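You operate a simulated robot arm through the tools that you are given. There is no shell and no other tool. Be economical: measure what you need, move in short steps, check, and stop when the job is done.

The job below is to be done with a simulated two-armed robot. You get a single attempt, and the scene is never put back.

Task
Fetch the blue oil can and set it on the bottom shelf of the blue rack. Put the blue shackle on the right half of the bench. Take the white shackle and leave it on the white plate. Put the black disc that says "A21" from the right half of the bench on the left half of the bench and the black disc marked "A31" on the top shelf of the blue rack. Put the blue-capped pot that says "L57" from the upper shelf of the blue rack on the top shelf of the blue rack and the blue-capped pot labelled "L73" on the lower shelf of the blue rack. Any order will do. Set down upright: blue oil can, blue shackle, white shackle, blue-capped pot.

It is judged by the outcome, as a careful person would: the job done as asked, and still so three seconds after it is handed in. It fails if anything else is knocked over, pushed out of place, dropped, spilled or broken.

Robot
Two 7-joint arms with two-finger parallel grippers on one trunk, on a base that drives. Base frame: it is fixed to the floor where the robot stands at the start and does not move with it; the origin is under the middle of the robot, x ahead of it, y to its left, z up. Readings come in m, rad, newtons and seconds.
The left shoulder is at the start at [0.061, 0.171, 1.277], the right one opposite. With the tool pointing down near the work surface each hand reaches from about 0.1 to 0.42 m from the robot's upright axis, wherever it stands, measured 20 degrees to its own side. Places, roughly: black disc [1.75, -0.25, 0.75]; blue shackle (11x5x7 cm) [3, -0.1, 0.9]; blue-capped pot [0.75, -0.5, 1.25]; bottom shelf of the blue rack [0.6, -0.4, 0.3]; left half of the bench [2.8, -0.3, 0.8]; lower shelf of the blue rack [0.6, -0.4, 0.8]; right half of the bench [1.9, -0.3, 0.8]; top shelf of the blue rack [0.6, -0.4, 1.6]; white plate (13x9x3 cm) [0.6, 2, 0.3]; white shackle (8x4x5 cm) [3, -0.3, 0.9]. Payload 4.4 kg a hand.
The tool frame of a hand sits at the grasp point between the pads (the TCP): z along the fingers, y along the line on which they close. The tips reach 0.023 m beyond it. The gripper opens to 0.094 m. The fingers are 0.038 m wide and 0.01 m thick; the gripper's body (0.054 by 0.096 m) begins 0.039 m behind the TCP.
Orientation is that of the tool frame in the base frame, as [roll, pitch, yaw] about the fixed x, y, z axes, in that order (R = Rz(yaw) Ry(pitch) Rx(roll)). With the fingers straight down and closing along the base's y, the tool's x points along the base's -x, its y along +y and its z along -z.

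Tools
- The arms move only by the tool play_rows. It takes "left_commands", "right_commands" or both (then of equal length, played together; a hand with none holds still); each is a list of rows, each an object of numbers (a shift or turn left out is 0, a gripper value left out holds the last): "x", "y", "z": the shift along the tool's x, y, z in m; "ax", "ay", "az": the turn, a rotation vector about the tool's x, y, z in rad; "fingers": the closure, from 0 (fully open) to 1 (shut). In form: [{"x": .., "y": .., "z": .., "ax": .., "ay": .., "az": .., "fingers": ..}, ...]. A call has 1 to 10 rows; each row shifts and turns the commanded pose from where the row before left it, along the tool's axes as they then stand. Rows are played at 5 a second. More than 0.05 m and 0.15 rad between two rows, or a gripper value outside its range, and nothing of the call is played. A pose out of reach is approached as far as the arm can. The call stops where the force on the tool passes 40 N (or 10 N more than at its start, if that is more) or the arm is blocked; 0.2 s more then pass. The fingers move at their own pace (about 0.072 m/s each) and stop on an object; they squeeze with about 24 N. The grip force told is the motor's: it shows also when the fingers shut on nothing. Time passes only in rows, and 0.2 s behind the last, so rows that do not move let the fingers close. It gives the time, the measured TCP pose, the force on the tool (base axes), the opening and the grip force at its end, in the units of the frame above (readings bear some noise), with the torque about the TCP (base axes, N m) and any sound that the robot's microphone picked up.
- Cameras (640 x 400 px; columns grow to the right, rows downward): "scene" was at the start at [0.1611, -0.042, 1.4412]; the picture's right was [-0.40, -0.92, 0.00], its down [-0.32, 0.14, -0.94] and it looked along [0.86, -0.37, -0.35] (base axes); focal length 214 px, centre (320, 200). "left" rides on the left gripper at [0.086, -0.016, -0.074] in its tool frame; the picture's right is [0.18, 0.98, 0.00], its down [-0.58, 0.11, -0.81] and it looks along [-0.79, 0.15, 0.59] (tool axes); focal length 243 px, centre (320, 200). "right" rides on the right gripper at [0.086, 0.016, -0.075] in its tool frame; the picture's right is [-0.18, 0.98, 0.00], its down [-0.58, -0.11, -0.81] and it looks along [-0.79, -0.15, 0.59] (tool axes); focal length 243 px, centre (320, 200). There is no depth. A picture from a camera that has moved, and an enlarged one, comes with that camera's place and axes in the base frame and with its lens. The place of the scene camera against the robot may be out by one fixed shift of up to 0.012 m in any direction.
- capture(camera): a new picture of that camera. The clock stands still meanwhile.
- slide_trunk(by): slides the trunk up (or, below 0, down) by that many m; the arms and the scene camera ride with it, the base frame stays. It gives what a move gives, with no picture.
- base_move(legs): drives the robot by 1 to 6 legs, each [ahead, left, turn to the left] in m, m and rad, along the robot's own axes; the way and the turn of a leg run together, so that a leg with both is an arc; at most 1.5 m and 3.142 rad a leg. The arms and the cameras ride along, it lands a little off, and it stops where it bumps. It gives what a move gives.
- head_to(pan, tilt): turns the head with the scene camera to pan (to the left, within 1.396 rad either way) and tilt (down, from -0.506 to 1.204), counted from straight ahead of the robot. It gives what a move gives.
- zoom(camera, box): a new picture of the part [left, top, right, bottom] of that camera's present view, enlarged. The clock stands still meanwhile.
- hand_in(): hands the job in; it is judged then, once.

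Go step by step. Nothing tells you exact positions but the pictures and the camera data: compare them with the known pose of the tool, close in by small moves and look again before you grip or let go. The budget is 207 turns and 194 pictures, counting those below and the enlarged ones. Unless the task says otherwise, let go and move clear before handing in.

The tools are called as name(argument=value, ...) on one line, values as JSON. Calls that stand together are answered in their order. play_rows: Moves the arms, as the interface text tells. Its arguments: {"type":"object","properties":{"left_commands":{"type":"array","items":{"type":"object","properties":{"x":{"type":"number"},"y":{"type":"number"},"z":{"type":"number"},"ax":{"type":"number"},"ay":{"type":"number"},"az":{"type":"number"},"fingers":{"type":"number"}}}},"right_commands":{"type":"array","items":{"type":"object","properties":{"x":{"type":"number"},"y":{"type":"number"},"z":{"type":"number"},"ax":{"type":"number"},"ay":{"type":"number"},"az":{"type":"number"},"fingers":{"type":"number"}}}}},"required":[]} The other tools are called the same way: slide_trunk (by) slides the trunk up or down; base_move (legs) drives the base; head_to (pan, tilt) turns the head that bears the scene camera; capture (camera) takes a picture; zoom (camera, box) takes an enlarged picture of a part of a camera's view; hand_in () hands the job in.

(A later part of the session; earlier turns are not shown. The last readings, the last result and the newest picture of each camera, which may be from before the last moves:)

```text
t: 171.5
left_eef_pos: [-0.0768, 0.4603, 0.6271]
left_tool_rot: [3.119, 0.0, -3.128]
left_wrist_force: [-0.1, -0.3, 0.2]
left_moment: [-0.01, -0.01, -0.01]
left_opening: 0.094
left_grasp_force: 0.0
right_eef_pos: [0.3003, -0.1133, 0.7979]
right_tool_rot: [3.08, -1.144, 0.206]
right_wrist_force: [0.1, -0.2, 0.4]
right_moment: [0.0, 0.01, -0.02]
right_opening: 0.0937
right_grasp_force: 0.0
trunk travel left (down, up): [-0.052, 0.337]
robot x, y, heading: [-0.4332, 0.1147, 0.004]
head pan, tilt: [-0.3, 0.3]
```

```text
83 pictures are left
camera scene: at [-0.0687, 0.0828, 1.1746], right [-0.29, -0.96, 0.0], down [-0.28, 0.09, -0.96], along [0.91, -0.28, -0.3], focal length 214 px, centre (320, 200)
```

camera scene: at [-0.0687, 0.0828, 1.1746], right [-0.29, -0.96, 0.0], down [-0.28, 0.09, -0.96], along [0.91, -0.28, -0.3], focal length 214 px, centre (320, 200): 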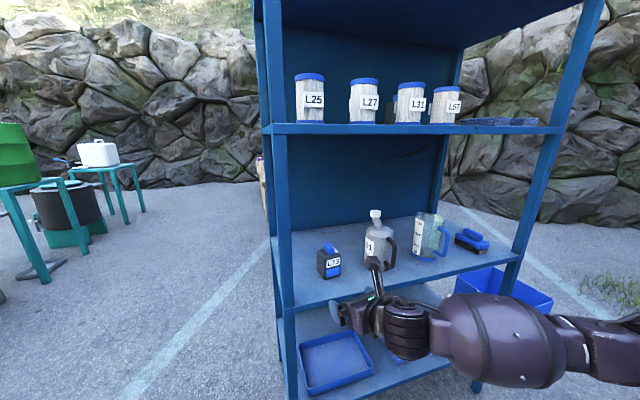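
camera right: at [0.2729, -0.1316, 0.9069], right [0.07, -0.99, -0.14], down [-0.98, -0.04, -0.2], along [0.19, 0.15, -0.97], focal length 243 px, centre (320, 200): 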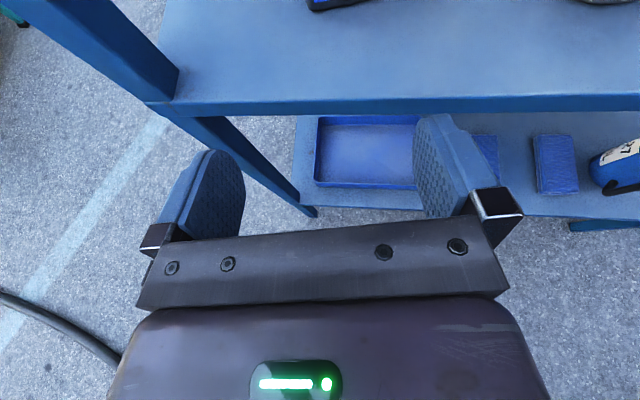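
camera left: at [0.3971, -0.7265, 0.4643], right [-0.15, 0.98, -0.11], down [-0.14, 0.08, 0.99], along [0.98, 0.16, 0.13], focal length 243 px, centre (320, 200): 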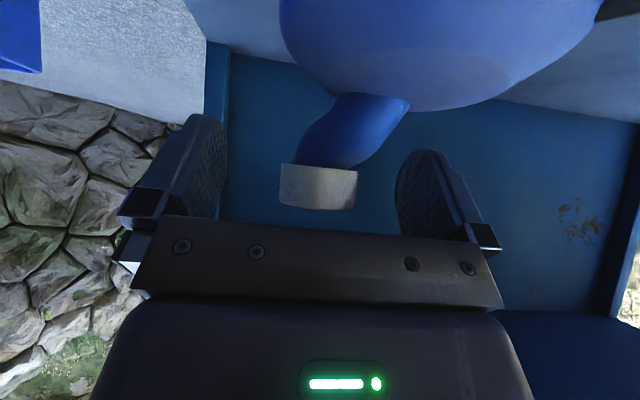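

L73 is on the lower shelf, upright. For pot L57 I'll come from the right side, behind the filter row, with the robot turned about 43° left. First I'll raise trunk and hand and drive around.

slide_trunk(by=0.18)

play_rows(right_commands=[{"x": 0.0427, "z": -0.0197}, {"x": 0.0427, "z": -0.0197}, {"x": 0.0427, "z": -0.0197}, {"x": 0.0427, "z": -0.0197}, {"x": 0.0427, "z": -0.0197}, {"x": 0.0427, "z": -0.0197}, {"x": 0.0427, "z": -0.0197}, {"x": 0.03, "z": -0.014}, {}])

base_move(legs=[[0.06, -1.12, 0], [0, 0, 0.75]])

capture(camera="scene")

```text
t: 173.5
left_eef_pos: [-0.0773, 0.4601, 0.8067]
left_tool_rot: [3.117, -0.003, -3.126]
left_wrist_force: [0.5, 1.1, 0.8]
left_moment: [0.01, 0.02, 0.03]
left_opening: 0.0941
left_grasp_force: 0.1
right_eef_pos: [0.3018, -0.1131, 0.976]
right_tool_rot: [3.08, -1.139, 0.206]
right_wrist_force: [0.4, 0.5, -0.5]
right_moment: [0.02, -0.01, 0.0]
right_opening: 0.094
right_grasp_force: 0.1
trunk travel left (down, up): [-0.232, 0.157]
robot x, y, heading: [-0.4356, 0.1168, -0.002]
head pan, tilt: [-0.3, 0.3]
```

```text
t: 175.5
left_eef_pos: [-0.077, 0.4603, 0.8066]
left_tool_rot: [3.118, -0.004, -3.125]
left_wrist_force: [-0.2, -0.5, 0.3]
left_moment: [0.0, 0.0, 0.0]
left_opening: 0.0942
left_grasp_force: 0.0
right_eef_pos: [0.2998, -0.104, 1.3389]
right_tool_rot: [3.078, -1.141, 0.204]
right_wrist_force: [0.3, 0.1, -0.8]
right_moment: [-0.03, -0.03, -0.02]
right_opening: 0.0941
right_grasp_force: 0.1
trunk travel left (down, up): [-0.232, 0.157]
robot x, y, heading: [-0.4387, 0.1127, 0.006]
head pan, tilt: [-0.3, 0.3]
```

```text
t: 186.9
left_eef_pos: [-0.1875, -0.5439, 0.8092]
left_tool_rot: [3.119, 0.002, -2.701]
left_wrist_force: [0.5, -0.2, -0.2]
left_moment: [-0.02, -0.03, 0.01]
left_opening: 0.0937
left_grasp_force: 0.1
right_eef_pos: [0.3864, -0.9121, 1.3394]
right_tool_rot: [3.061, -1.134, 0.636]
right_wrist_force: [-6.9, -18.1, 1.8]
right_moment: [0.18, -0.05, 0.52]
right_opening: 0.0889
right_grasp_force: 0.0
trunk travel left (down, up): [-0.232, 0.157]
robot x, y, heading: [-0.3714, -1.0074, 0.426]
head pan, tilt: [-0.3, 0.3]
stopped in leg 2: the force on the tool passed its limit at 127 N (the readings are from after the stop); the commanded pose is now the measured one
```

```text
82 pictures are left
camera scene: at [-0.1816, -0.9595, 1.3886], right [0.13, -0.99, 0.0], down [-0.29, -0.04, -0.96], along [0.95, 0.12, -0.29], focal length 214 px, centre (320, 200)
```

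scene: 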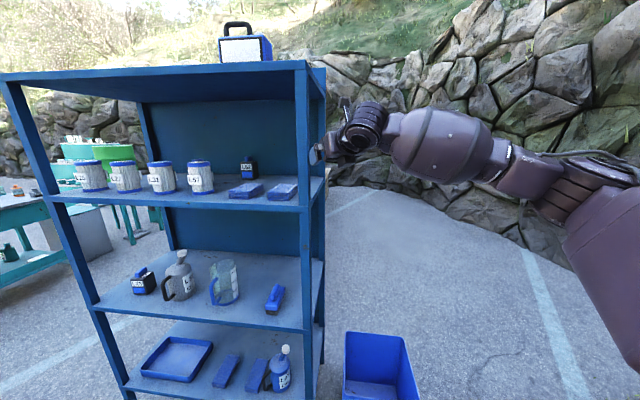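

The hand swung into the outside of the right post when turning, because I misjudged the arc. Everything still stands. I'll turn back, shift further right and then turn there.

base_move(legs=[[0, 0, -0.42]])

base_move(legs=[[-0.03, -0.24, 0], [0, 0, 0.74]])

capture(camera="scene")

```text
t: 188.6
left_eef_pos: [-0.0139, -0.6587, 0.8083]
left_tool_rot: [3.117, -0.003, -3.122]
left_wrist_force: [0.6, -0.5, -0.2]
left_moment: [0.03, 0.02, 0.04]
left_opening: 0.0941
left_grasp_force: 0.0
right_eef_pos: [0.3611, -1.228, 1.3374]
right_tool_rot: [3.06, -1.134, 0.221]
right_wrist_force: [-0.5, -0.1, 0.4]
right_moment: [0.01, 0.0, 0.01]
right_opening: 0.0936
right_grasp_force: 0.1
trunk travel left (down, up): [-0.232, 0.157]
robot x, y, heading: [-0.3721, -1.008, 0.003]
head pan, tilt: [-0.3, 0.3]
```

```text
t: 193.2
left_eef_pos: [-0.367, -0.7459, 0.8079]
left_tool_rot: [3.119, -0.002, -2.387]
left_wrist_force: [-0.2, -0.3, 0.1]
left_moment: [0.0, 0.0, 0.02]
left_opening: 0.0939
left_grasp_force: 0.1
right_eef_pos: [0.2909, -0.9179, 1.3378]
right_tool_rot: [3.057, -1.132, 0.955]
right_wrist_force: [0.9, -0.9, 0.2]
right_moment: [0.01, -0.02, 0.0]
right_opening: 0.0939
right_grasp_force: 0.1
trunk travel left (down, up): [-0.232, 0.157]
robot x, y, heading: [-0.4036, -1.2425, 0.734]
head pan, tilt: [-0.3, 0.3]
```

```text
81 pictures are left
camera scene: at [-0.2348, -1.1399, 1.3882], right [0.43, -0.9, 0.0], down [-0.27, -0.13, -0.96], along [0.86, 0.41, -0.3], focal length 214 px, centre (320, 200)
```

scene: 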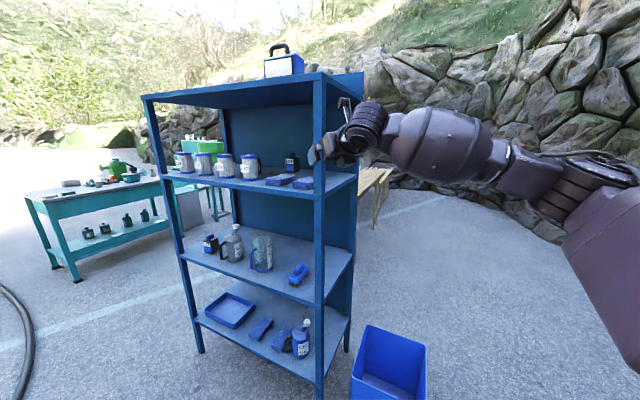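

base_move(legs=[[0.141, 0.156, 0]])

play_rows(right_commands=[{"ax": 0.115, "az": -0.053, "z": 0.02, "x": 0.009}, {"ax": 0.115, "az": -0.053, "z": 0.02, "x": 0.009}, {"ax": 0.115, "az": -0.053, "z": 0.02, "x": 0.009}, {}])

capture(camera="right")

capture(camera="scene")

```text
t: 195.2
left_eef_pos: [-0.3696, -0.5379, 0.8078]
left_tool_rot: [3.118, -0.002, -2.389]
left_wrist_force: [0.8, 1.2, 0.7]
left_moment: [0.04, -0.01, -0.02]
left_opening: 0.0938
left_grasp_force: 0.1
right_eef_pos: [0.2885, -0.7067, 1.3378]
right_tool_rot: [3.059, -1.131, 0.956]
right_wrist_force: [0.9, 0.0, 0.3]
right_moment: [0.0, 0.01, 0.0]
right_opening: 0.0941
right_grasp_force: 0.0
trunk travel left (down, up): [-0.232, 0.157]
robot x, y, heading: [-0.3988, -1.0364, 0.745]
head pan, tilt: [-0.3, 0.3]
```

```text
t: 196.2
left_eef_pos: [-0.371, -0.5383, 0.8079]
left_tool_rot: [3.12, -0.001, -2.387]
left_wrist_force: [0.0, -0.6, 0.5]
left_moment: [-0.02, 0.01, 0.03]
left_opening: 0.0939
left_grasp_force: 0.1
right_eef_pos: [0.323, -0.652, 1.3371]
right_tool_rot: [3.074, -1.121, 1.324]
right_wrist_force: [0.2, -0.1, 0.2]
right_moment: [0.04, 0.02, -0.01]
right_opening: 0.0943
right_grasp_force: 0.0
trunk travel left (down, up): [-0.232, 0.157]
robot x, y, heading: [-0.4051, -1.0316, 0.746]
head pan, tilt: [-0.3, 0.3]
```

```text
80 pictures are left
camera right: at [0.3286, -0.6861, 1.4485], right [0.92, -0.38, -0.14], down [-0.4, -0.9, -0.18], along [-0.06, 0.22, -0.97], focal length 243 px, centre (320, 200)
```

right: 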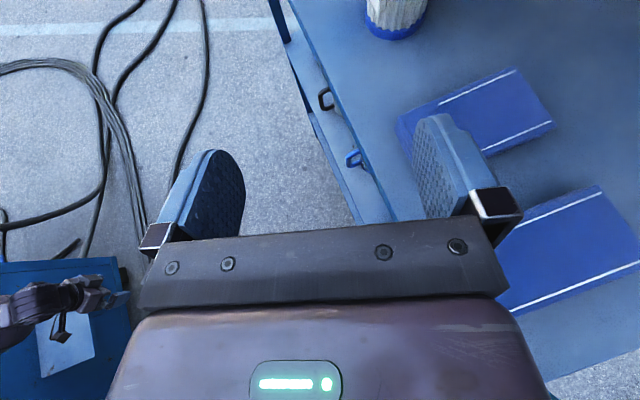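

```text
79 pictures are left
camera scene: at [-0.2379, -0.9314, 1.3884], right [0.43, -0.9, 0.0], down [-0.27, -0.13, -0.96], along [0.86, 0.41, -0.3], focal length 214 px, centre (320, 200)
```

scene: 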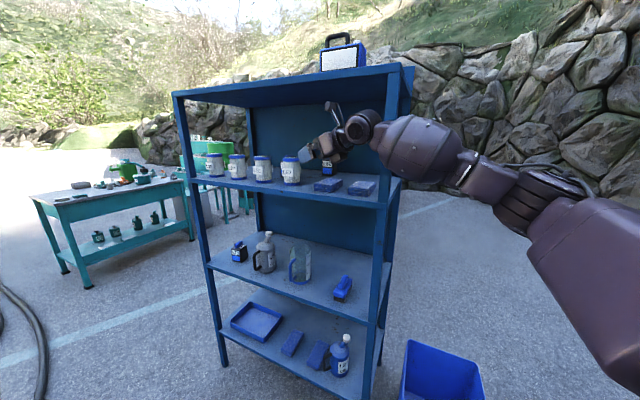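

This side approach would put my elbow at the post. A safer plan is to reuse the pose that worked for L73: set filter L57 aside briefly on L73's old spot, take pot L57, then put the filter back. I'll go back to that stance.

play_rows(right_commands=[{"z": -0.02, "x": -0.009, "ax": -0.115, "az": 0.053}, {"z": -0.02, "x": -0.009, "ax": -0.115, "az": 0.053}, {"z": -0.02, "x": -0.009, "ax": -0.115, "az": 0.053}, {}])

base_move(legs=[[0.302, 0.327, 0], [0, 0, -0.45]])

capture(camera="right")

```text
t: 197.2
left_eef_pos: [-0.3699, -0.5375, 0.8074]
left_tool_rot: [3.119, -0.002, -2.386]
left_wrist_force: [1.0, 0.1, 0.0]
left_moment: [0.0, -0.01, -0.01]
left_opening: 0.094
left_grasp_force: 0.0
right_eef_pos: [0.2969, -0.711, 1.3375]
right_tool_rot: [3.061, -1.132, 0.953]
right_wrist_force: [-0.5, 0.8, 0.1]
right_moment: [-0.02, 0.02, 0.0]
right_opening: 0.0939
right_grasp_force: 0.1
trunk travel left (down, up): [-0.232, 0.157]
robot x, y, heading: [-0.4039, -1.0366, 0.743]
head pan, tilt: [-0.3, 0.3]
```

```text
t: 202.0
left_eef_pos: [-0.1555, -0.155, 0.8074]
left_tool_rot: [3.121, -0.001, -2.834]
left_wrist_force: [0.0, -0.4, 0.0]
left_moment: [0.0, -0.01, -0.03]
left_opening: 0.0941
left_grasp_force: 0.0
right_eef_pos: [0.3698, -0.6014, 1.3369]
right_tool_rot: [3.06, -1.131, 0.51]
right_wrist_force: [0.3, -0.4, 0.5]
right_moment: [-0.02, 0.01, 0.03]
right_opening: 0.0941
right_grasp_force: 0.1
trunk travel left (down, up): [-0.232, 0.157]
robot x, y, heading: [-0.4004, -0.5882, 0.297]
head pan, tilt: [-0.3, 0.3]
```

```text
78 pictures are left
camera right: at [0.3492, -0.625, 1.4481], right [0.34, -0.93, -0.13], down [-0.93, -0.32, -0.19], along [0.13, 0.19, -0.97], focal length 243 px, centre (320, 200)
```

right: 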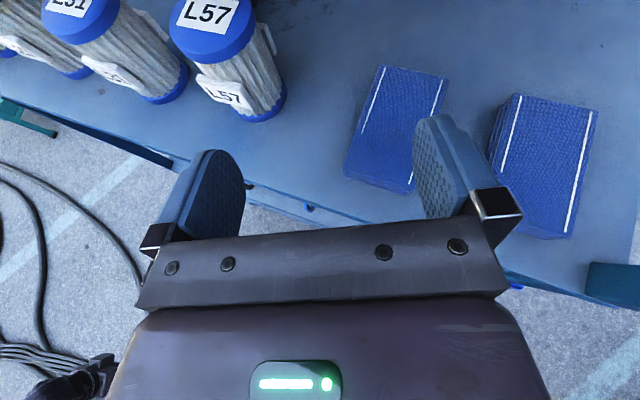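

Filter L57 is at (0.486, -0.452) with its top at z≈1.29. I'll move above it with the arm.

play_rows(right_commands=[{"x": 0.0181, "y": -0.0218, "z": 0.034}, {"x": 0.0181, "y": -0.0218, "z": 0.034}, {"x": 0.0181, "y": -0.0218, "z": 0.034}, {"x": 0.0181, "y": -0.0218, "z": 0.034}, {}])

capture(camera="right")

capture(camera="scene")

```text
t: 203.2
left_eef_pos: [-0.1546, -0.1548, 0.8073]
left_tool_rot: [3.117, -0.003, -2.834]
left_wrist_force: [-0.3, -0.1, -0.5]
left_moment: [0.0, -0.03, 0.01]
left_opening: 0.094
left_grasp_force: 0.0
right_eef_pos: [0.475, -0.4578, 1.3441]
right_tool_rot: [3.057, -1.133, 0.507]
right_wrist_force: [0.5, 0.0, 0.6]
right_moment: [0.01, -0.06, 0.05]
right_opening: 0.0941
right_grasp_force: 0.0
trunk travel left (down, up): [-0.232, 0.157]
robot x, y, heading: [-0.3972, -0.5932, 0.3]
head pan, tilt: [-0.3, 0.3]
```

```text
77 pictures are left
camera right: at [0.4531, -0.4832, 1.4537], right [0.34, -0.93, -0.13], down [-0.93, -0.32, -0.19], along [0.13, 0.19, -0.97], focal length 243 px, centre (320, 200)
```

right: 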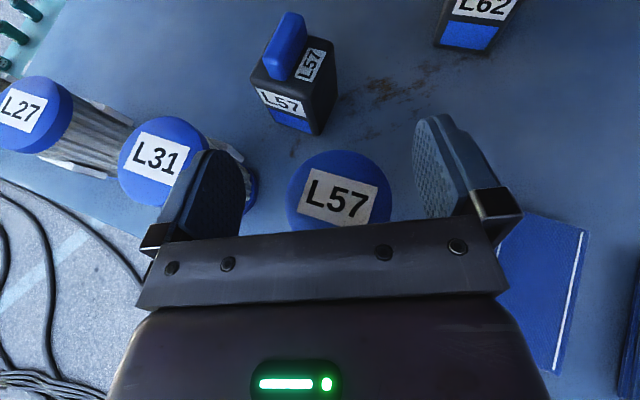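

```text
76 pictures are left
camera scene: at [-0.203, -0.5662, 1.3883], right [-0.01, -1.0, 0.0], down [-0.3, 0.0, -0.96], along [0.96, -0.01, -0.3], focal length 214 px, centre (320, 200)
```

scene: 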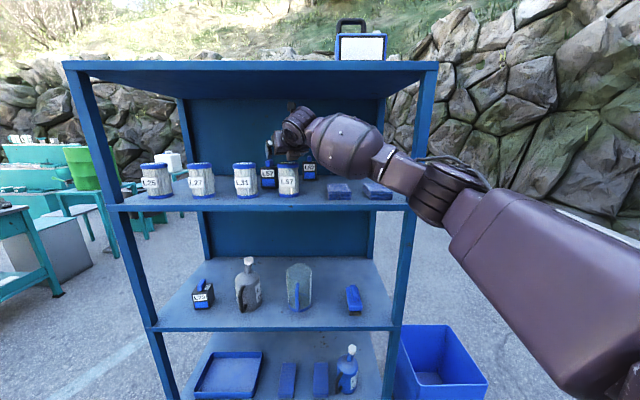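

play_rows(right_commands=[{"x": -0.0038, "y": 0.008, "z": -0.0082}, {"x": -0.0239, "z": 0.0111}, {"x": -0.0239, "z": 0.0111}, {"x": -0.0239, "z": 0.0111}, {}])

capture(camera="right")

```text
t: 204.4
left_eef_pos: [-0.1558, -0.1544, 0.8076]
left_tool_rot: [3.121, -0.002, -2.833]
left_wrist_force: [-0.2, 0.5, -0.5]
left_moment: [0.01, -0.04, 0.04]
left_opening: 0.0941
left_grasp_force: 0.1
right_eef_pos: [0.4681, -0.4708, 1.2625]
right_tool_rot: [3.057, -1.132, 0.51]
right_wrist_force: [0.5, 0.2, -0.3]
right_moment: [0.0, -0.03, -0.02]
right_opening: 0.0939
right_grasp_force: 0.1
trunk travel left (down, up): [-0.232, 0.157]
robot x, y, heading: [-0.4002, -0.5879, 0.297]
head pan, tilt: [-0.3, 0.3]
```

```text
75 pictures are left
camera right: at [0.4475, -0.4954, 1.3743], right [0.34, -0.93, -0.13], down [-0.93, -0.32, -0.19], along [0.13, 0.19, -0.97], focal length 243 px, centre (320, 200)
```

right: 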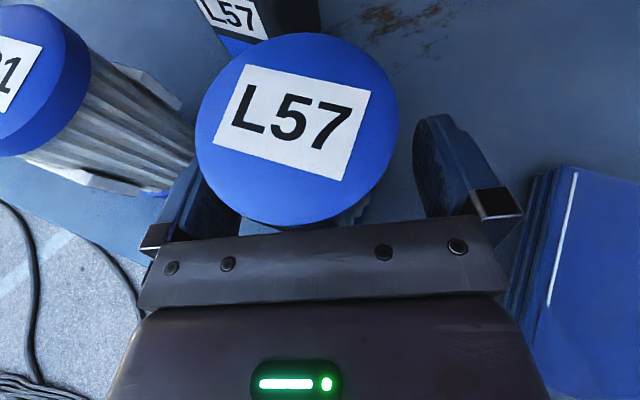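

play_rows(right_commands=[{"x": 0.0013, "y": -0.004, "z": 0.0027}, {"fingers": 1}, {"fingers": 1}, {"fingers": 1}, {}])

play_rows(right_commands=[{"x": 0.0091, "z": -0.0042}, {"x": 0.018, "z": -0.0083}, {}])

```text
t: 205.6
left_eef_pos: [-0.1572, -0.1538, 0.8082]
left_tool_rot: [3.118, -0.002, -2.832]
left_wrist_force: [0.4, 0.1, 0.1]
left_moment: [0.01, -0.01, -0.04]
left_opening: 0.0939
left_grasp_force: 0.2
right_eef_pos: [0.469, -0.4647, 1.2641]
right_tool_rot: [3.059, -1.133, 0.511]
right_wrist_force: [-0.3, 1.9, 2.4]
right_moment: [0.33, 0.11, -0.04]
right_opening: 0.0673
right_grasp_force: 23.8
trunk travel left (down, up): [-0.232, 0.157]
robot x, y, heading: [-0.4007, -0.5879, 0.296]
head pan, tilt: [-0.3, 0.3]
```

```text
t: 206.4
left_eef_pos: [-0.1552, -0.1547, 0.806]
left_tool_rot: [3.119, -0.002, -2.835]
left_wrist_force: [0.3, -0.6, -0.2]
left_moment: [0.0, 0.0, 0.06]
left_opening: 0.094
left_grasp_force: 0.0
right_eef_pos: [0.4716, -0.4646, 1.2928]
right_tool_rot: [3.06, -1.129, 0.509]
right_wrist_force: [0.2, -0.1, -2.7]
right_moment: [-0.04, 0.02, 0.03]
right_opening: 0.0676
right_grasp_force: 23.8
trunk travel left (down, up): [-0.232, 0.157]
robot x, y, heading: [-0.3993, -0.5924, 0.292]
head pan, tilt: [-0.3, 0.3]
```

The filter is held, and its original spot corresponds to TCP (0.4695, -0.465, 1.264). I'll lift it, shift right, then forward to L73's old spot.

play_rows(right_commands=[{"x": 0.027, "z": -0.0125}, {"x": -0.0057, "y": 0.0295, "z": -0.0123}, {"x": -0.0057, "y": 0.0295, "z": -0.0123}, {}])

base_move(legs=[[0.108, -0.033, 0]])

capture(camera="right")

zoom(camera="scene", box=[200, 80, 480, 240])

```text
t: 207.4
left_eef_pos: [-0.1559, -0.1547, 0.8076]
left_tool_rot: [3.119, -0.002, -2.832]
left_wrist_force: [0.5, -0.2, 0.5]
left_moment: [-0.01, -0.03, -0.01]
left_opening: 0.094
left_grasp_force: 0.1
right_eef_pos: [0.4709, -0.5264, 1.3253]
right_tool_rot: [3.057, -1.132, 0.511]
right_wrist_force: [-0.2, 0.9, -2.8]
right_moment: [-0.04, 0.01, -0.02]
right_opening: 0.0674
right_grasp_force: 24.1
trunk travel left (down, up): [-0.232, 0.157]
robot x, y, heading: [-0.3988, -0.5899, 0.291]
head pan, tilt: [-0.3, 0.3]
```

```text
t: 208.6
left_eef_pos: [-0.0434, -0.155, 0.8067]
left_tool_rot: [3.118, -0.002, -2.833]
left_wrist_force: [-0.8, 0.4, -0.2]
left_moment: [-0.04, 0.04, -0.02]
left_opening: 0.094
left_grasp_force: 0.0
right_eef_pos: [0.5828, -0.5267, 1.3246]
right_tool_rot: [3.059, -1.13, 0.508]
right_wrist_force: [1.2, -1.1, -2.9]
right_moment: [0.02, 0.02, 0.01]
right_opening: 0.0673
right_grasp_force: 24.0
trunk travel left (down, up): [-0.232, 0.157]
robot x, y, heading: [-0.2869, -0.5898, 0.298]
head pan, tilt: [-0.3, 0.3]
```

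```text
74 pictures are left
camera right: at [0.5629, -0.5517, 1.4353], right [0.34, -0.93, -0.13], down [-0.93, -0.32, -0.19], along [0.13, 0.19, -0.97], focal length 243 px, centre (320, 200)
```

right: 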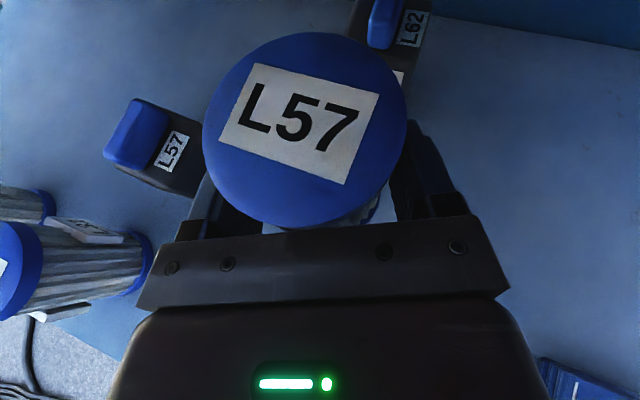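

```text
2.29 times, centred on (340, 160) of scene
camera zoom: at [-0.0897, -0.5654, 1.388], right [0.0, -1.0, 0.0], down [-0.3, 0.0, -0.95], along [0.95, 0.0, -0.3], focal length 490 px, centre (274, 291)
```

zoom: 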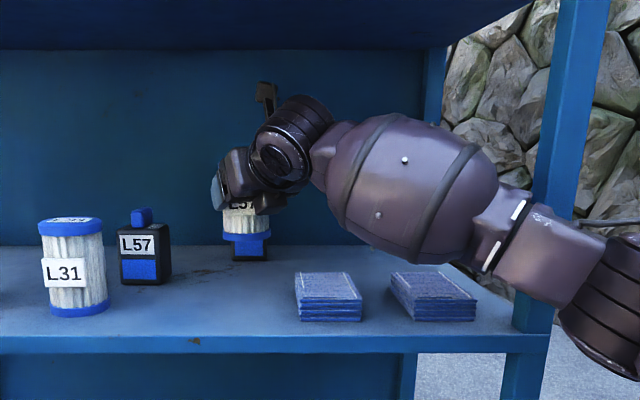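

Clear spot. Lowering the filter there.

play_rows(right_commands=[{"x": -0.018, "z": 0.0083}, {"x": -0.018, "z": 0.0083}, {"x": -0.0155, "z": 0.0072}, {}])

play_rows(right_commands=[{"x": -0.0025, "z": 0.0012}, {}])

```text
t: 209.6
left_eef_pos: [-0.0441, -0.1542, 0.808]
left_tool_rot: [3.119, -0.002, -2.834]
left_wrist_force: [0.0, -0.8, -1.1]
left_moment: [0.04, -0.02, -0.02]
left_opening: 0.0941
left_grasp_force: 0.0
right_eef_pos: [0.5825, -0.5275, 1.2688]
right_tool_rot: [3.059, -1.131, 0.51]
right_wrist_force: [-0.1, 0.2, -3.9]
right_moment: [-0.02, 0.01, 0.01]
right_opening: 0.0675
right_grasp_force: 23.8
trunk travel left (down, up): [-0.232, 0.157]
robot x, y, heading: [-0.2908, -0.5915, 0.299]
head pan, tilt: [-0.3, 0.3]
```

```text
t: 210.2
left_eef_pos: [-0.0442, -0.1552, 0.8073]
left_tool_rot: [3.119, -0.001, -2.834]
left_wrist_force: [-0.1, 0.6, -0.1]
left_moment: [0.03, -0.02, -0.02]
left_opening: 0.094
left_grasp_force: 0.1
right_eef_pos: [0.5834, -0.5283, 1.2659]
right_tool_rot: [3.061, -1.132, 0.508]
right_wrist_force: [-0.5, -1.0, -3.7]
right_moment: [-0.01, 0.05, 0.01]
right_opening: 0.0674
right_grasp_force: 24.0
trunk travel left (down, up): [-0.232, 0.157]
robot x, y, heading: [-0.2884, -0.592, 0.294]
head pan, tilt: [-0.3, 0.3]
```

play_rows(right_commands=[{"x": -0.0027, "z": 0.0013}, {}])

play_rows(right_commands=[{"x": -0.0018, "z": 0.0008}, {}])

```text
t: 210.8
left_eef_pos: [-0.0429, -0.1551, 0.8081]
left_tool_rot: [3.118, -0.003, -2.833]
left_wrist_force: [-0.9, 0.2, 0.1]
left_moment: [0.01, 0.01, 0.03]
left_opening: 0.0939
left_grasp_force: 0.0
right_eef_pos: [0.583, -0.5285, 1.2641]
right_tool_rot: [3.06, -1.133, 0.507]
right_wrist_force: [2.8, -0.3, 2.6]
right_moment: [0.26, -0.1, -0.07]
right_opening: 0.0675
right_grasp_force: 24.1
trunk travel left (down, up): [-0.232, 0.157]
robot x, y, heading: [-0.2867, -0.5923, 0.295]
head pan, tilt: [-0.3, 0.3]
```

```text
t: 211.4
left_eef_pos: [-0.0437, -0.1548, 0.8077]
left_tool_rot: [3.118, -0.001, -2.833]
left_wrist_force: [-0.2, 0.2, 0.0]
left_moment: [0.0, 0.01, -0.01]
left_opening: 0.0938
left_grasp_force: 0.0
right_eef_pos: [0.5829, -0.5279, 1.2638]
right_tool_rot: [3.061, -1.136, 0.509]
right_wrist_force: [5.5, 2.2, 13.4]
right_moment: [0.56, -0.2, -0.15]
right_opening: 0.0674
right_grasp_force: 23.7
trunk travel left (down, up): [-0.232, 0.157]
robot x, y, heading: [-0.2888, -0.5942, 0.293]
head pan, tilt: [-0.3, 0.3]
```

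The filter stands there. I'll open, rise and move left above pot L57.

play_rows(right_commands=[{"x": 0.0018, "z": -0.0008, "fingers": 0}, {"fingers": 0}, {"fingers": 0}, {"x": 0.0368, "z": -0.017}, {"x": 0.0368, "z": -0.017}, {"x": 0.0063, "y": -0.0325, "z": 0.0135}, {"x": 0.0063, "y": -0.0325, "z": 0.0135}, {"x": 0.0063, "y": -0.0325, "z": 0.0135}, {"x": 0.0063, "y": -0.0325, "z": 0.0135}, {}])

capture(camera="right")

zoom(camera="scene", box=[200, 80, 480, 240])

```text
t: 213.6
left_eef_pos: [-0.0442, -0.1558, 0.8075]
left_tool_rot: [3.117, -0.003, -2.832]
left_wrist_force: [0.4, 0.1, -0.6]
left_moment: [0.0, 0.04, 0.0]
left_opening: 0.0943
left_grasp_force: 0.1
right_eef_pos: [0.5829, -0.3846, 1.3397]
right_tool_rot: [3.06, -1.131, 0.507]
right_wrist_force: [-0.3, 0.3, -1.0]
right_moment: [0.01, 0.02, 0.01]
right_opening: 0.0943
right_grasp_force: 0.1
trunk travel left (down, up): [-0.232, 0.157]
robot x, y, heading: [-0.2873, -0.5869, 0.291]
head pan, tilt: [-0.3, 0.3]
```

```text
72 pictures are left
camera right: at [0.5619, -0.4096, 1.45], right [0.34, -0.93, -0.13], down [-0.93, -0.32, -0.19], along [0.13, 0.19, -0.97], focal length 243 px, centre (320, 200)
```

right: 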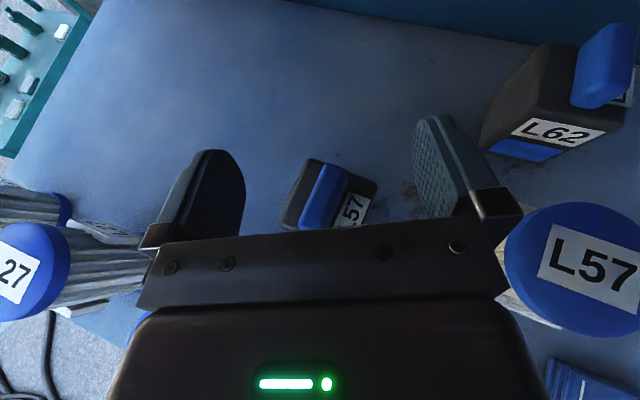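

```text
2.29 times, centred on (340, 160) of scene
camera zoom: at [-0.0908, -0.5663, 1.3882], right [0.0, -1.0, 0.0], down [-0.3, 0.0, -0.96], along [0.96, 0.0, -0.3], focal length 490 px, centre (274, 291)
```

zoom: 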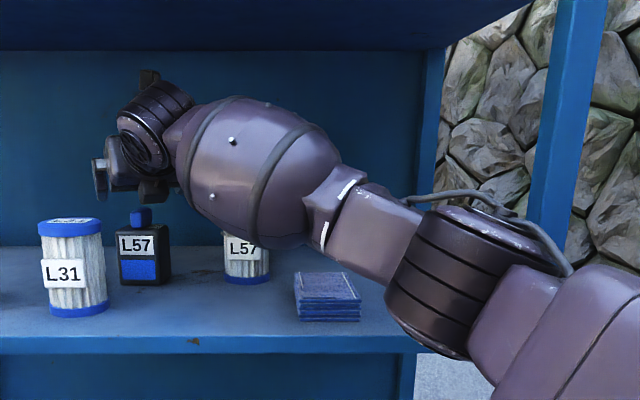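

The relative view is identical to the one for L73, so the same descent applies.

play_rows(right_commands=[{"x": -0.0171, "z": 0.0079, "y": -0.002}, {"x": -0.0171, "z": 0.0079}, {"x": -0.0171, "z": 0.0079}, {"x": -0.0171, "z": 0.0079}, {"x": -0.0171, "z": 0.0079}, {}])

capture(camera="right")

zoom(camera="scene", box=[200, 80, 480, 240])

```text
t: 215.0
left_eef_pos: [-0.0447, -0.1541, 0.8067]
left_tool_rot: [3.118, -0.002, -2.831]
left_wrist_force: [0.3, 0.4, 0.2]
left_moment: [0.03, -0.02, -0.01]
left_opening: 0.094
left_grasp_force: 0.0
right_eef_pos: [0.582, -0.3856, 1.2449]
right_tool_rot: [3.058, -1.133, 0.51]
right_wrist_force: [0.4, 0.6, 0.0]
right_moment: [-0.01, -0.03, -0.03]
right_opening: 0.0938
right_grasp_force: 0.1
trunk travel left (down, up): [-0.232, 0.157]
robot x, y, heading: [-0.2867, -0.5873, 0.295]
head pan, tilt: [-0.3, 0.3]
```

```text
70 pictures are left
camera right: at [0.5613, -0.41, 1.355], right [0.35, -0.93, -0.13], down [-0.93, -0.32, -0.19], along [0.13, 0.19, -0.97], focal length 243 px, centre (320, 200)
```

right: 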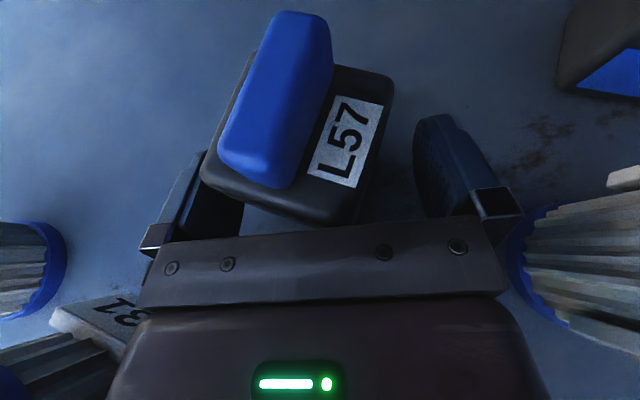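

```text
2.29 times, centred on (340, 160) of scene
camera zoom: at [-0.0911, -0.5653, 1.3882], right [0.0, -1.0, 0.0], down [-0.3, 0.0, -0.96], along [0.96, 0.0, -0.3], focal length 490 px, centre (274, 291)
```

zoom: 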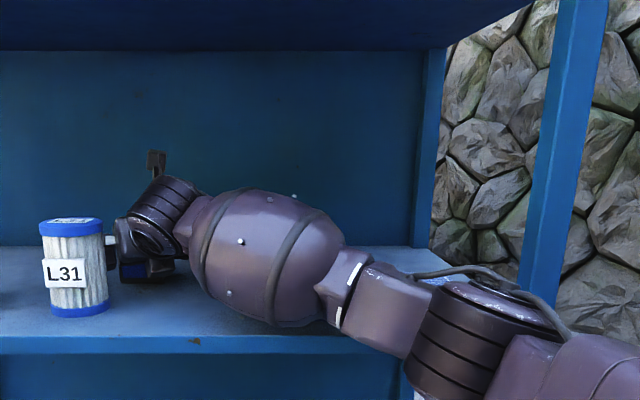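

play_rows(right_commands=[{"fingers": 1}, {"fingers": 1}, {"fingers": 1}, {"fingers": 1}])

play_rows(right_commands=[{"x": 0.0091, "z": -0.0042}, {"x": 0.018, "z": -0.0083}, {"x": 0.02, "z": -0.0092}, {"x": 0.02, "z": -0.0092}, {"x": 0.02, "z": -0.0092}, {}])

capture(camera="right")

```text
t: 216.0
left_eef_pos: [-0.0439, -0.1541, 0.8073]
left_tool_rot: [3.119, -0.003, -2.835]
left_wrist_force: [0.0, 0.9, 0.0]
left_moment: [-0.02, -0.02, 0.02]
left_opening: 0.0938
left_grasp_force: 0.0
right_eef_pos: [0.5825, -0.3851, 1.2437]
right_tool_rot: [3.058, -1.131, 0.509]
right_wrist_force: [0.6, 1.4, 0.8]
right_moment: [0.14, 0.01, 0.02]
right_opening: 0.0599
right_grasp_force: 24.1
trunk travel left (down, up): [-0.232, 0.157]
robot x, y, heading: [-0.2878, -0.5854, 0.298]
head pan, tilt: [-0.3, 0.3]
```

```text
t: 217.4
left_eef_pos: [-0.044, -0.1555, 0.8081]
left_tool_rot: [3.119, -0.001, -2.833]
left_wrist_force: [0.4, 0.4, -0.3]
left_moment: [0.01, -0.02, 0.0]
left_opening: 0.0939
left_grasp_force: 0.1
right_eef_pos: [0.5819, -0.3817, 1.341]
right_tool_rot: [3.059, -1.13, 0.512]
right_wrist_force: [0.2, 0.8, -2.0]
right_moment: [-0.01, 0.07, 0.01]
right_opening: 0.0599
right_grasp_force: 24.0
trunk travel left (down, up): [-0.232, 0.157]
robot x, y, heading: [-0.2906, -0.5908, 0.293]
head pan, tilt: [-0.3, 0.3]
```

```text
68 pictures are left
camera right: at [0.5611, -0.4063, 1.4517], right [0.34, -0.93, -0.13], down [-0.93, -0.32, -0.19], along [0.13, 0.19, -0.97], focal length 243 px, centre (320, 200)
```

right: 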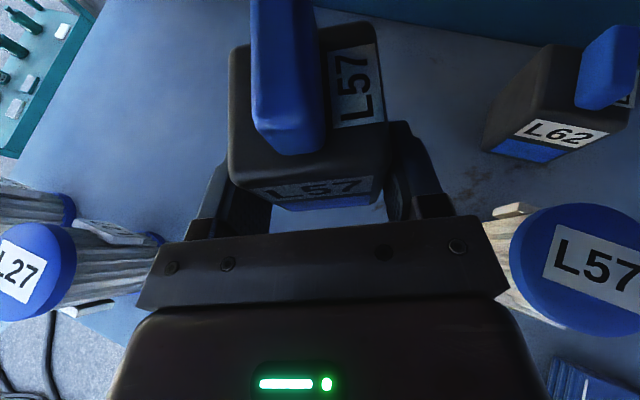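

L57 is held cleanly. I'll back out, retract and then raise for the top shelf.

base_move(legs=[[-0.115, 0, 0]])

play_rows(right_commands=[{"x": -0.0168, "z": -0.0364}, {"x": -0.0168, "z": -0.0364}, {"x": -0.0168, "z": -0.0364}, {"x": -0.0168, "z": -0.0364}, {}])

slide_trunk(by=0.155)

play_rows(right_commands=[{"x": 0.0364, "z": -0.0168}, {"x": 0.0364, "z": -0.0168}, {"x": 0.0364, "z": -0.0168}, {"x": 0.0364, "z": -0.0168}, {}])

capture(camera="scene")

capture(camera="right")

```text
t: 218.6
left_eef_pos: [-0.1535, -0.1874, 0.8071]
left_tool_rot: [3.12, 0.001, -2.832]
left_wrist_force: [-1.0, 0.2, 0.1]
left_moment: [0.0, -0.02, 0.02]
left_opening: 0.0938
left_grasp_force: 0.1
right_eef_pos: [0.4711, -0.4146, 1.3416]
right_tool_rot: [3.057, -1.13, 0.51]
right_wrist_force: [-0.9, 0.4, -1.1]
right_moment: [-0.01, 0.09, -0.02]
right_opening: 0.0601
right_grasp_force: 23.9
trunk travel left (down, up): [-0.232, 0.157]
robot x, y, heading: [-0.401, -0.6259, 0.296]
head pan, tilt: [-0.3, 0.3]
```

```text
t: 219.8
left_eef_pos: [-0.1532, -0.1887, 0.8072]
left_tool_rot: [3.119, -0.001, -2.832]
left_wrist_force: [0.0, 0.0, 0.4]
left_moment: [-0.02, -0.02, -0.01]
left_opening: 0.0943
left_grasp_force: 0.0
right_eef_pos: [0.3273, -0.4818, 1.3426]
right_tool_rot: [3.059, -1.128, 0.51]
right_wrist_force: [-0.2, -0.2, -2.8]
right_moment: [-0.02, 0.04, 0.02]
right_opening: 0.0599
right_grasp_force: 23.8
trunk travel left (down, up): [-0.232, 0.157]
robot x, y, heading: [-0.3988, -0.6228, 0.298]
head pan, tilt: [-0.3, 0.3]
```

```text
t: 221.6
left_eef_pos: [-0.1533, -0.1874, 0.9613]
left_tool_rot: [3.121, -0.001, -2.831]
left_wrist_force: [-1.4, -1.2, 0.0]
left_moment: [0.0, -0.02, 0.03]
left_opening: 0.094
left_grasp_force: 0.0
right_eef_pos: [0.3259, -0.482, 1.4966]
right_tool_rot: [3.058, -1.132, 0.51]
right_wrist_force: [-0.2, 0.7, -2.1]
right_moment: [0.0, 0.03, 0.0]
right_opening: 0.0599
right_grasp_force: 23.8
trunk travel left (down, up): [-0.387, 0.002]
robot x, y, heading: [-0.3987, -0.6237, 0.298]
head pan, tilt: [-0.3, 0.3]
```

```text
t: 222.8
left_eef_pos: [-0.1539, -0.189, 0.9627]
left_tool_rot: [3.117, 0.0, -2.832]
left_wrist_force: [0.6, 0.2, -1.0]
left_moment: [-0.04, -0.01, 0.02]
left_opening: 0.094
left_grasp_force: 0.0
right_eef_pos: [0.3266, -0.4776, 1.6566]
right_tool_rot: [3.057, -1.13, 0.508]
right_wrist_force: [-0.4, -1.1, -2.0]
right_moment: [0.0, 0.01, 0.0]
right_opening: 0.0606
right_grasp_force: 23.8
trunk travel left (down, up): [-0.387, 0.002]
robot x, y, heading: [-0.3994, -0.6213, 0.295]
head pan, tilt: [-0.3, 0.3]
```

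```text
67 pictures are left
camera scene: at [-0.2429, -0.6124, 1.5472], right [0.0, -1.0, 0.0], down [-0.3, 0.0, -0.96], along [0.95, 0.0, -0.3], focal length 214 px, centre (320, 200)
```

scene: 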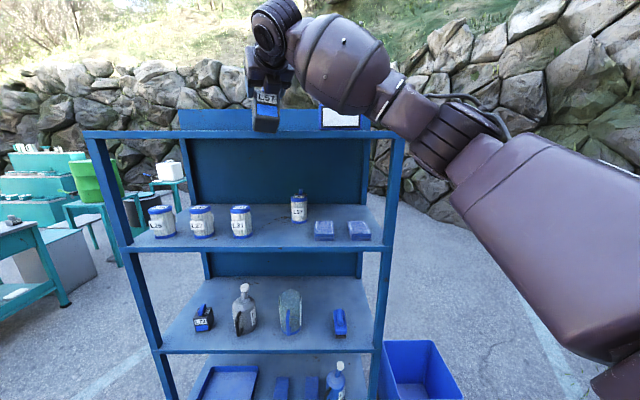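

```text
66 pictures are left
camera right: at [0.305, -0.5024, 1.768], right [0.34, -0.93, -0.13], down [-0.93, -0.32, -0.19], along [0.13, 0.19, -0.97], focal length 243 px, centre (320, 200)
```

right: 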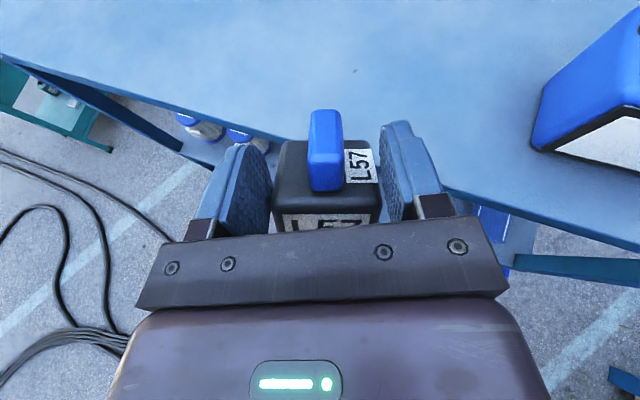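

zoom(camera="scene", box=[200, 0, 360, 150])

zoom(camera="right", box=[170, 80, 490, 280])

```text
2.67 times, centred on (280, 75) of scene
camera zoom: at [-0.2429, -0.6124, 1.5472], right [0.0, -1.0, 0.0], down [-0.3, 0.0, -0.96], along [0.95, 0.0, -0.3], focal length 572 px, centre (427, 533)
```

zoom: 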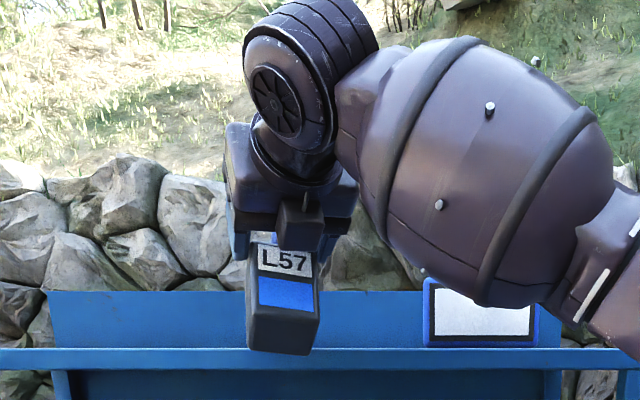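

```text
2.00 times, centred on (330, 180) of right
camera zoom: at [0.305, -0.5024, 1.768], right [0.34, -0.93, -0.13], down [-0.93, -0.32, -0.19], along [0.13, 0.19, -0.97], focal length 485 px, centre (300, 240)
```

zoom: 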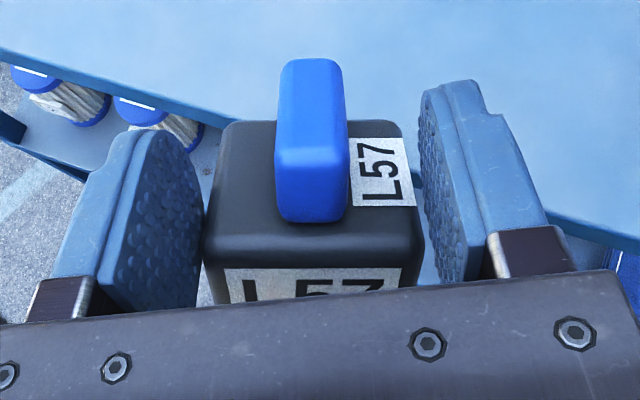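

The pot has slid down in the fingers during the quick raise and now hangs by its top. I'll continue very gently: up 3 cm in tiny steps, then forward over the top shelf.

play_rows(right_commands=[{"x": 0.001, "z": -0.0005}, {"x": 0.002, "z": -0.0009}, {"x": 0.0027, "z": -0.00125}, {"x": 0.0032, "z": -0.0015}, {"x": 0.0036, "z": -0.0017}, {"x": 0.0036, "z": -0.0017}, {"x": 0.0036, "z": -0.0017}, {"x": 0.0032, "z": -0.0015}, {"x": 0.0027, "z": -0.0012}, {"x": 0.0015, "z": -0.0007}])

zoom(camera="scene", box=[200, 0, 360, 150])

```text
t: 225.0
left_eef_pos: [-0.1545, -0.1881, 0.9634]
left_tool_rot: [3.118, -0.001, -2.833]
left_wrist_force: [1.4, -0.3, 0.1]
left_moment: [0.02, -0.02, -0.02]
left_opening: 0.0939
left_grasp_force: 0.2
right_eef_pos: [0.3243, -0.4759, 1.6868]
right_tool_rot: [3.057, -1.131, 0.511]
right_wrist_force: [0.3, 0.2, -1.8]
right_moment: [0.0, -0.02, 0.01]
right_opening: 0.0608
right_grasp_force: 24.0
trunk travel left (down, up): [-0.387, 0.002]
robot x, y, heading: [-0.3946, -0.6213, 0.296]
head pan, tilt: [-0.3, 0.3]
```

```text
2.67 times, centred on (280, 75) of scene
camera zoom: at [-0.2438, -0.6119, 1.5473], right [0.0, -1.0, 0.0], down [-0.3, 0.0, -0.96], along [0.96, 0.0, -0.3], focal length 572 px, centre (427, 533)
```

zoom: 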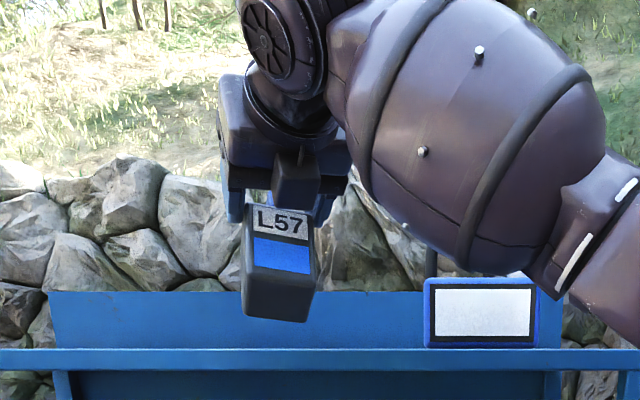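

No further slip. Now gently forward over the top shelf.

play_rows(right_commands=[{"x": 0.0021, "z": 0.0045}, {"x": 0.0038, "z": 0.0081}, {"x": 0.0055, "z": 0.0118}, {"x": 0.0072, "z": 0.0154}, {"x": 0.0081, "z": 0.0172}, {"x": 0.0081, "z": 0.0172}, {"x": 0.0081, "z": 0.0172}, {"x": 0.0072, "z": 0.0154}, {"x": 0.0055, "z": 0.0118}, {"x": 0.0035, "z": 0.0075}])

capture(camera="scene")

capture(camera="right")

```text
t: 227.2
left_eef_pos: [-0.154, -0.1877, 0.9628]
left_tool_rot: [3.118, 0.001, -2.83]
left_wrist_force: [0.4, 0.1, -0.5]
left_moment: [0.0, 0.0, 0.0]
left_opening: 0.0941
left_grasp_force: 0.0
right_eef_pos: [0.4209, -0.4301, 1.6662]
right_tool_rot: [3.057, -1.138, 0.515]
right_wrist_force: [-1.2, 3.6, 18.8]
right_moment: [-0.07, 0.05, -0.1]
right_opening: 0.0607
right_grasp_force: 24.4
right hand out of reach, approached as far as the arm can: row 7, 8, 9, 10
trunk travel left (down, up): [-0.387, 0.002]
robot x, y, heading: [-0.3998, -0.6196, 0.3]
head pan, tilt: [-0.3, 0.3]
```

```text
62 pictures are left
camera scene: at [-0.2465, -0.6119, 1.5477], right [0.0, -1.0, 0.0], down [-0.29, 0.0, -0.96], along [0.96, 0.0, -0.29], focal length 214 px, centre (320, 200)
```

scene: 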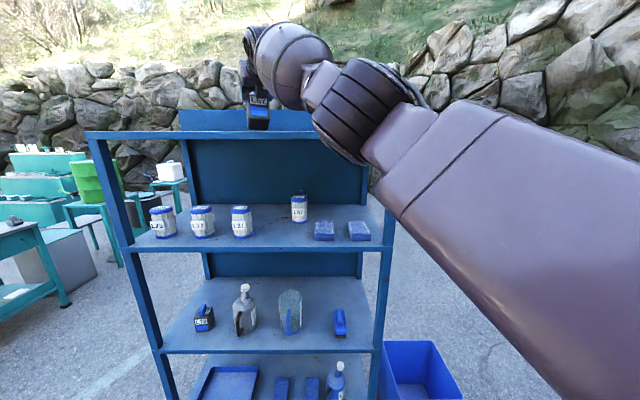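

```text
61 pictures are left
camera right: at [0.3992, -0.4556, 1.7759], right [0.35, -0.93, -0.13], down [-0.93, -0.32, -0.2], along [0.14, 0.19, -0.97], focal length 243 px, centre (320, 200)
```

right: 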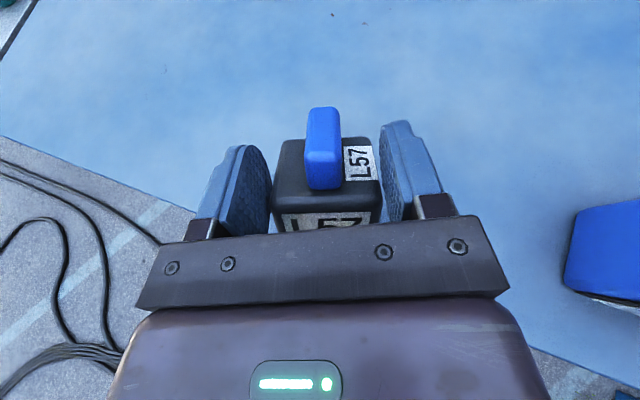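

The arm ran out of reach and set the pot down on the top shelf's front part: the force reads +19 N, and it stands about 2 cm inside the edge. I'll open here and check it.

play_rows(right_commands=[{"fingers": 0}, {"fingers": 0}, {"fingers": 0}])

capture(camera="right")

zoom(camera="scene", box=[200, 0, 360, 150])

```text
t: 228.0
left_eef_pos: [-0.1544, -0.1874, 0.9616]
left_tool_rot: [3.119, -0.001, -2.834]
left_wrist_force: [-0.6, 0.5, 0.0]
left_moment: [0.01, 0.01, -0.01]
left_opening: 0.0942
left_grasp_force: 0.0
right_eef_pos: [0.4246, -0.4323, 1.6608]
right_tool_rot: [3.061, -1.131, 0.511]
right_wrist_force: [-1.0, 0.0, -0.7]
right_moment: [0.01, 0.0, 0.01]
right_opening: 0.0942
right_grasp_force: 0.2
trunk travel left (down, up): [-0.387, 0.002]
robot x, y, heading: [-0.3967, -0.6203, 0.298]
head pan, tilt: [-0.3, 0.3]
```

```text
60 pictures are left
camera right: at [0.4041, -0.4565, 1.7713], right [0.35, -0.93, -0.13], down [-0.93, -0.32, -0.19], along [0.13, 0.19, -0.97], focal length 243 px, centre (320, 200)
```

right: 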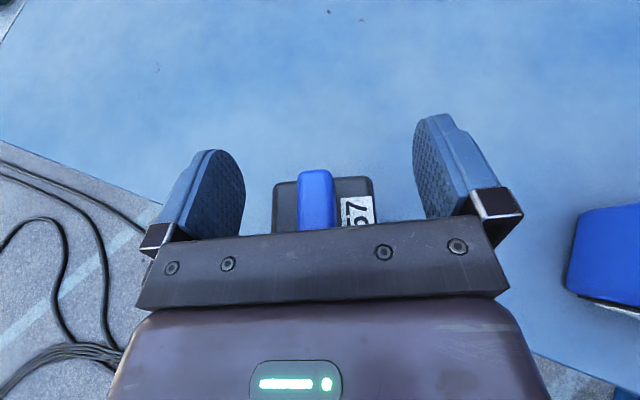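

```text
2.67 times, centred on (280, 75) of scene
camera zoom: at [-0.2439, -0.6121, 1.5473], right [0.0, -1.0, 0.0], down [-0.3, 0.0, -0.96], along [0.96, 0.0, -0.3], focal length 572 px, centre (427, 533)
```

zoom: 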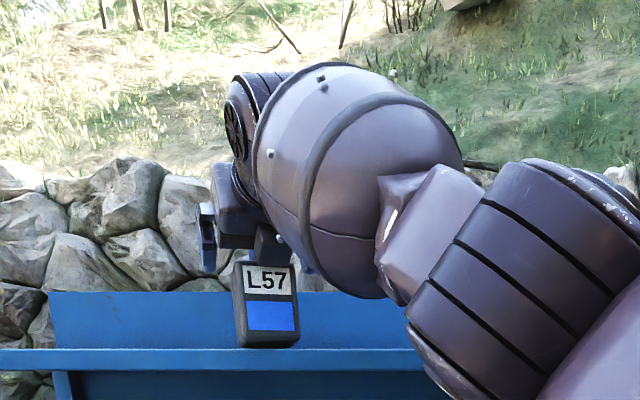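

The pot stands upright but right at the shelf's front edge. I'll retract slightly, lower the hand and take a better, lower grip to move it further in.

play_rows(right_commands=[{"x": -0.009, "z": -0.0195}, {"x": -0.009, "z": -0.0195}, {"x": -0.009, "z": -0.0195}, {}])

capture(camera="right")

```text
t: 229.0
left_eef_pos: [-0.1543, -0.1861, 0.9615]
left_tool_rot: [3.118, 0.0, -2.832]
left_wrist_force: [-0.4, -0.5, 1.7]
left_moment: [0.0, 0.0, -0.02]
left_opening: 0.0939
left_grasp_force: 0.1
right_eef_pos: [0.3654, -0.4573, 1.6602]
right_tool_rot: [3.059, -1.131, 0.513]
right_wrist_force: [-0.3, 0.3, 0.2]
right_moment: [-0.04, 0.0, -0.03]
right_opening: 0.0941
right_grasp_force: 0.1
trunk travel left (down, up): [-0.387, 0.002]
robot x, y, heading: [-0.3933, -0.6209, 0.3]
head pan, tilt: [-0.3, 0.3]
```

```text
58 pictures are left
camera right: at [0.3444, -0.4821, 1.7718], right [0.35, -0.93, -0.13], down [-0.93, -0.32, -0.19], along [0.13, 0.19, -0.97], focal length 243 px, centre (320, 200)
```

right: 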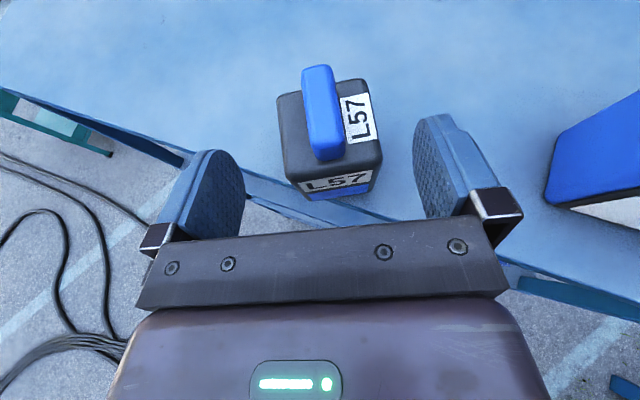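

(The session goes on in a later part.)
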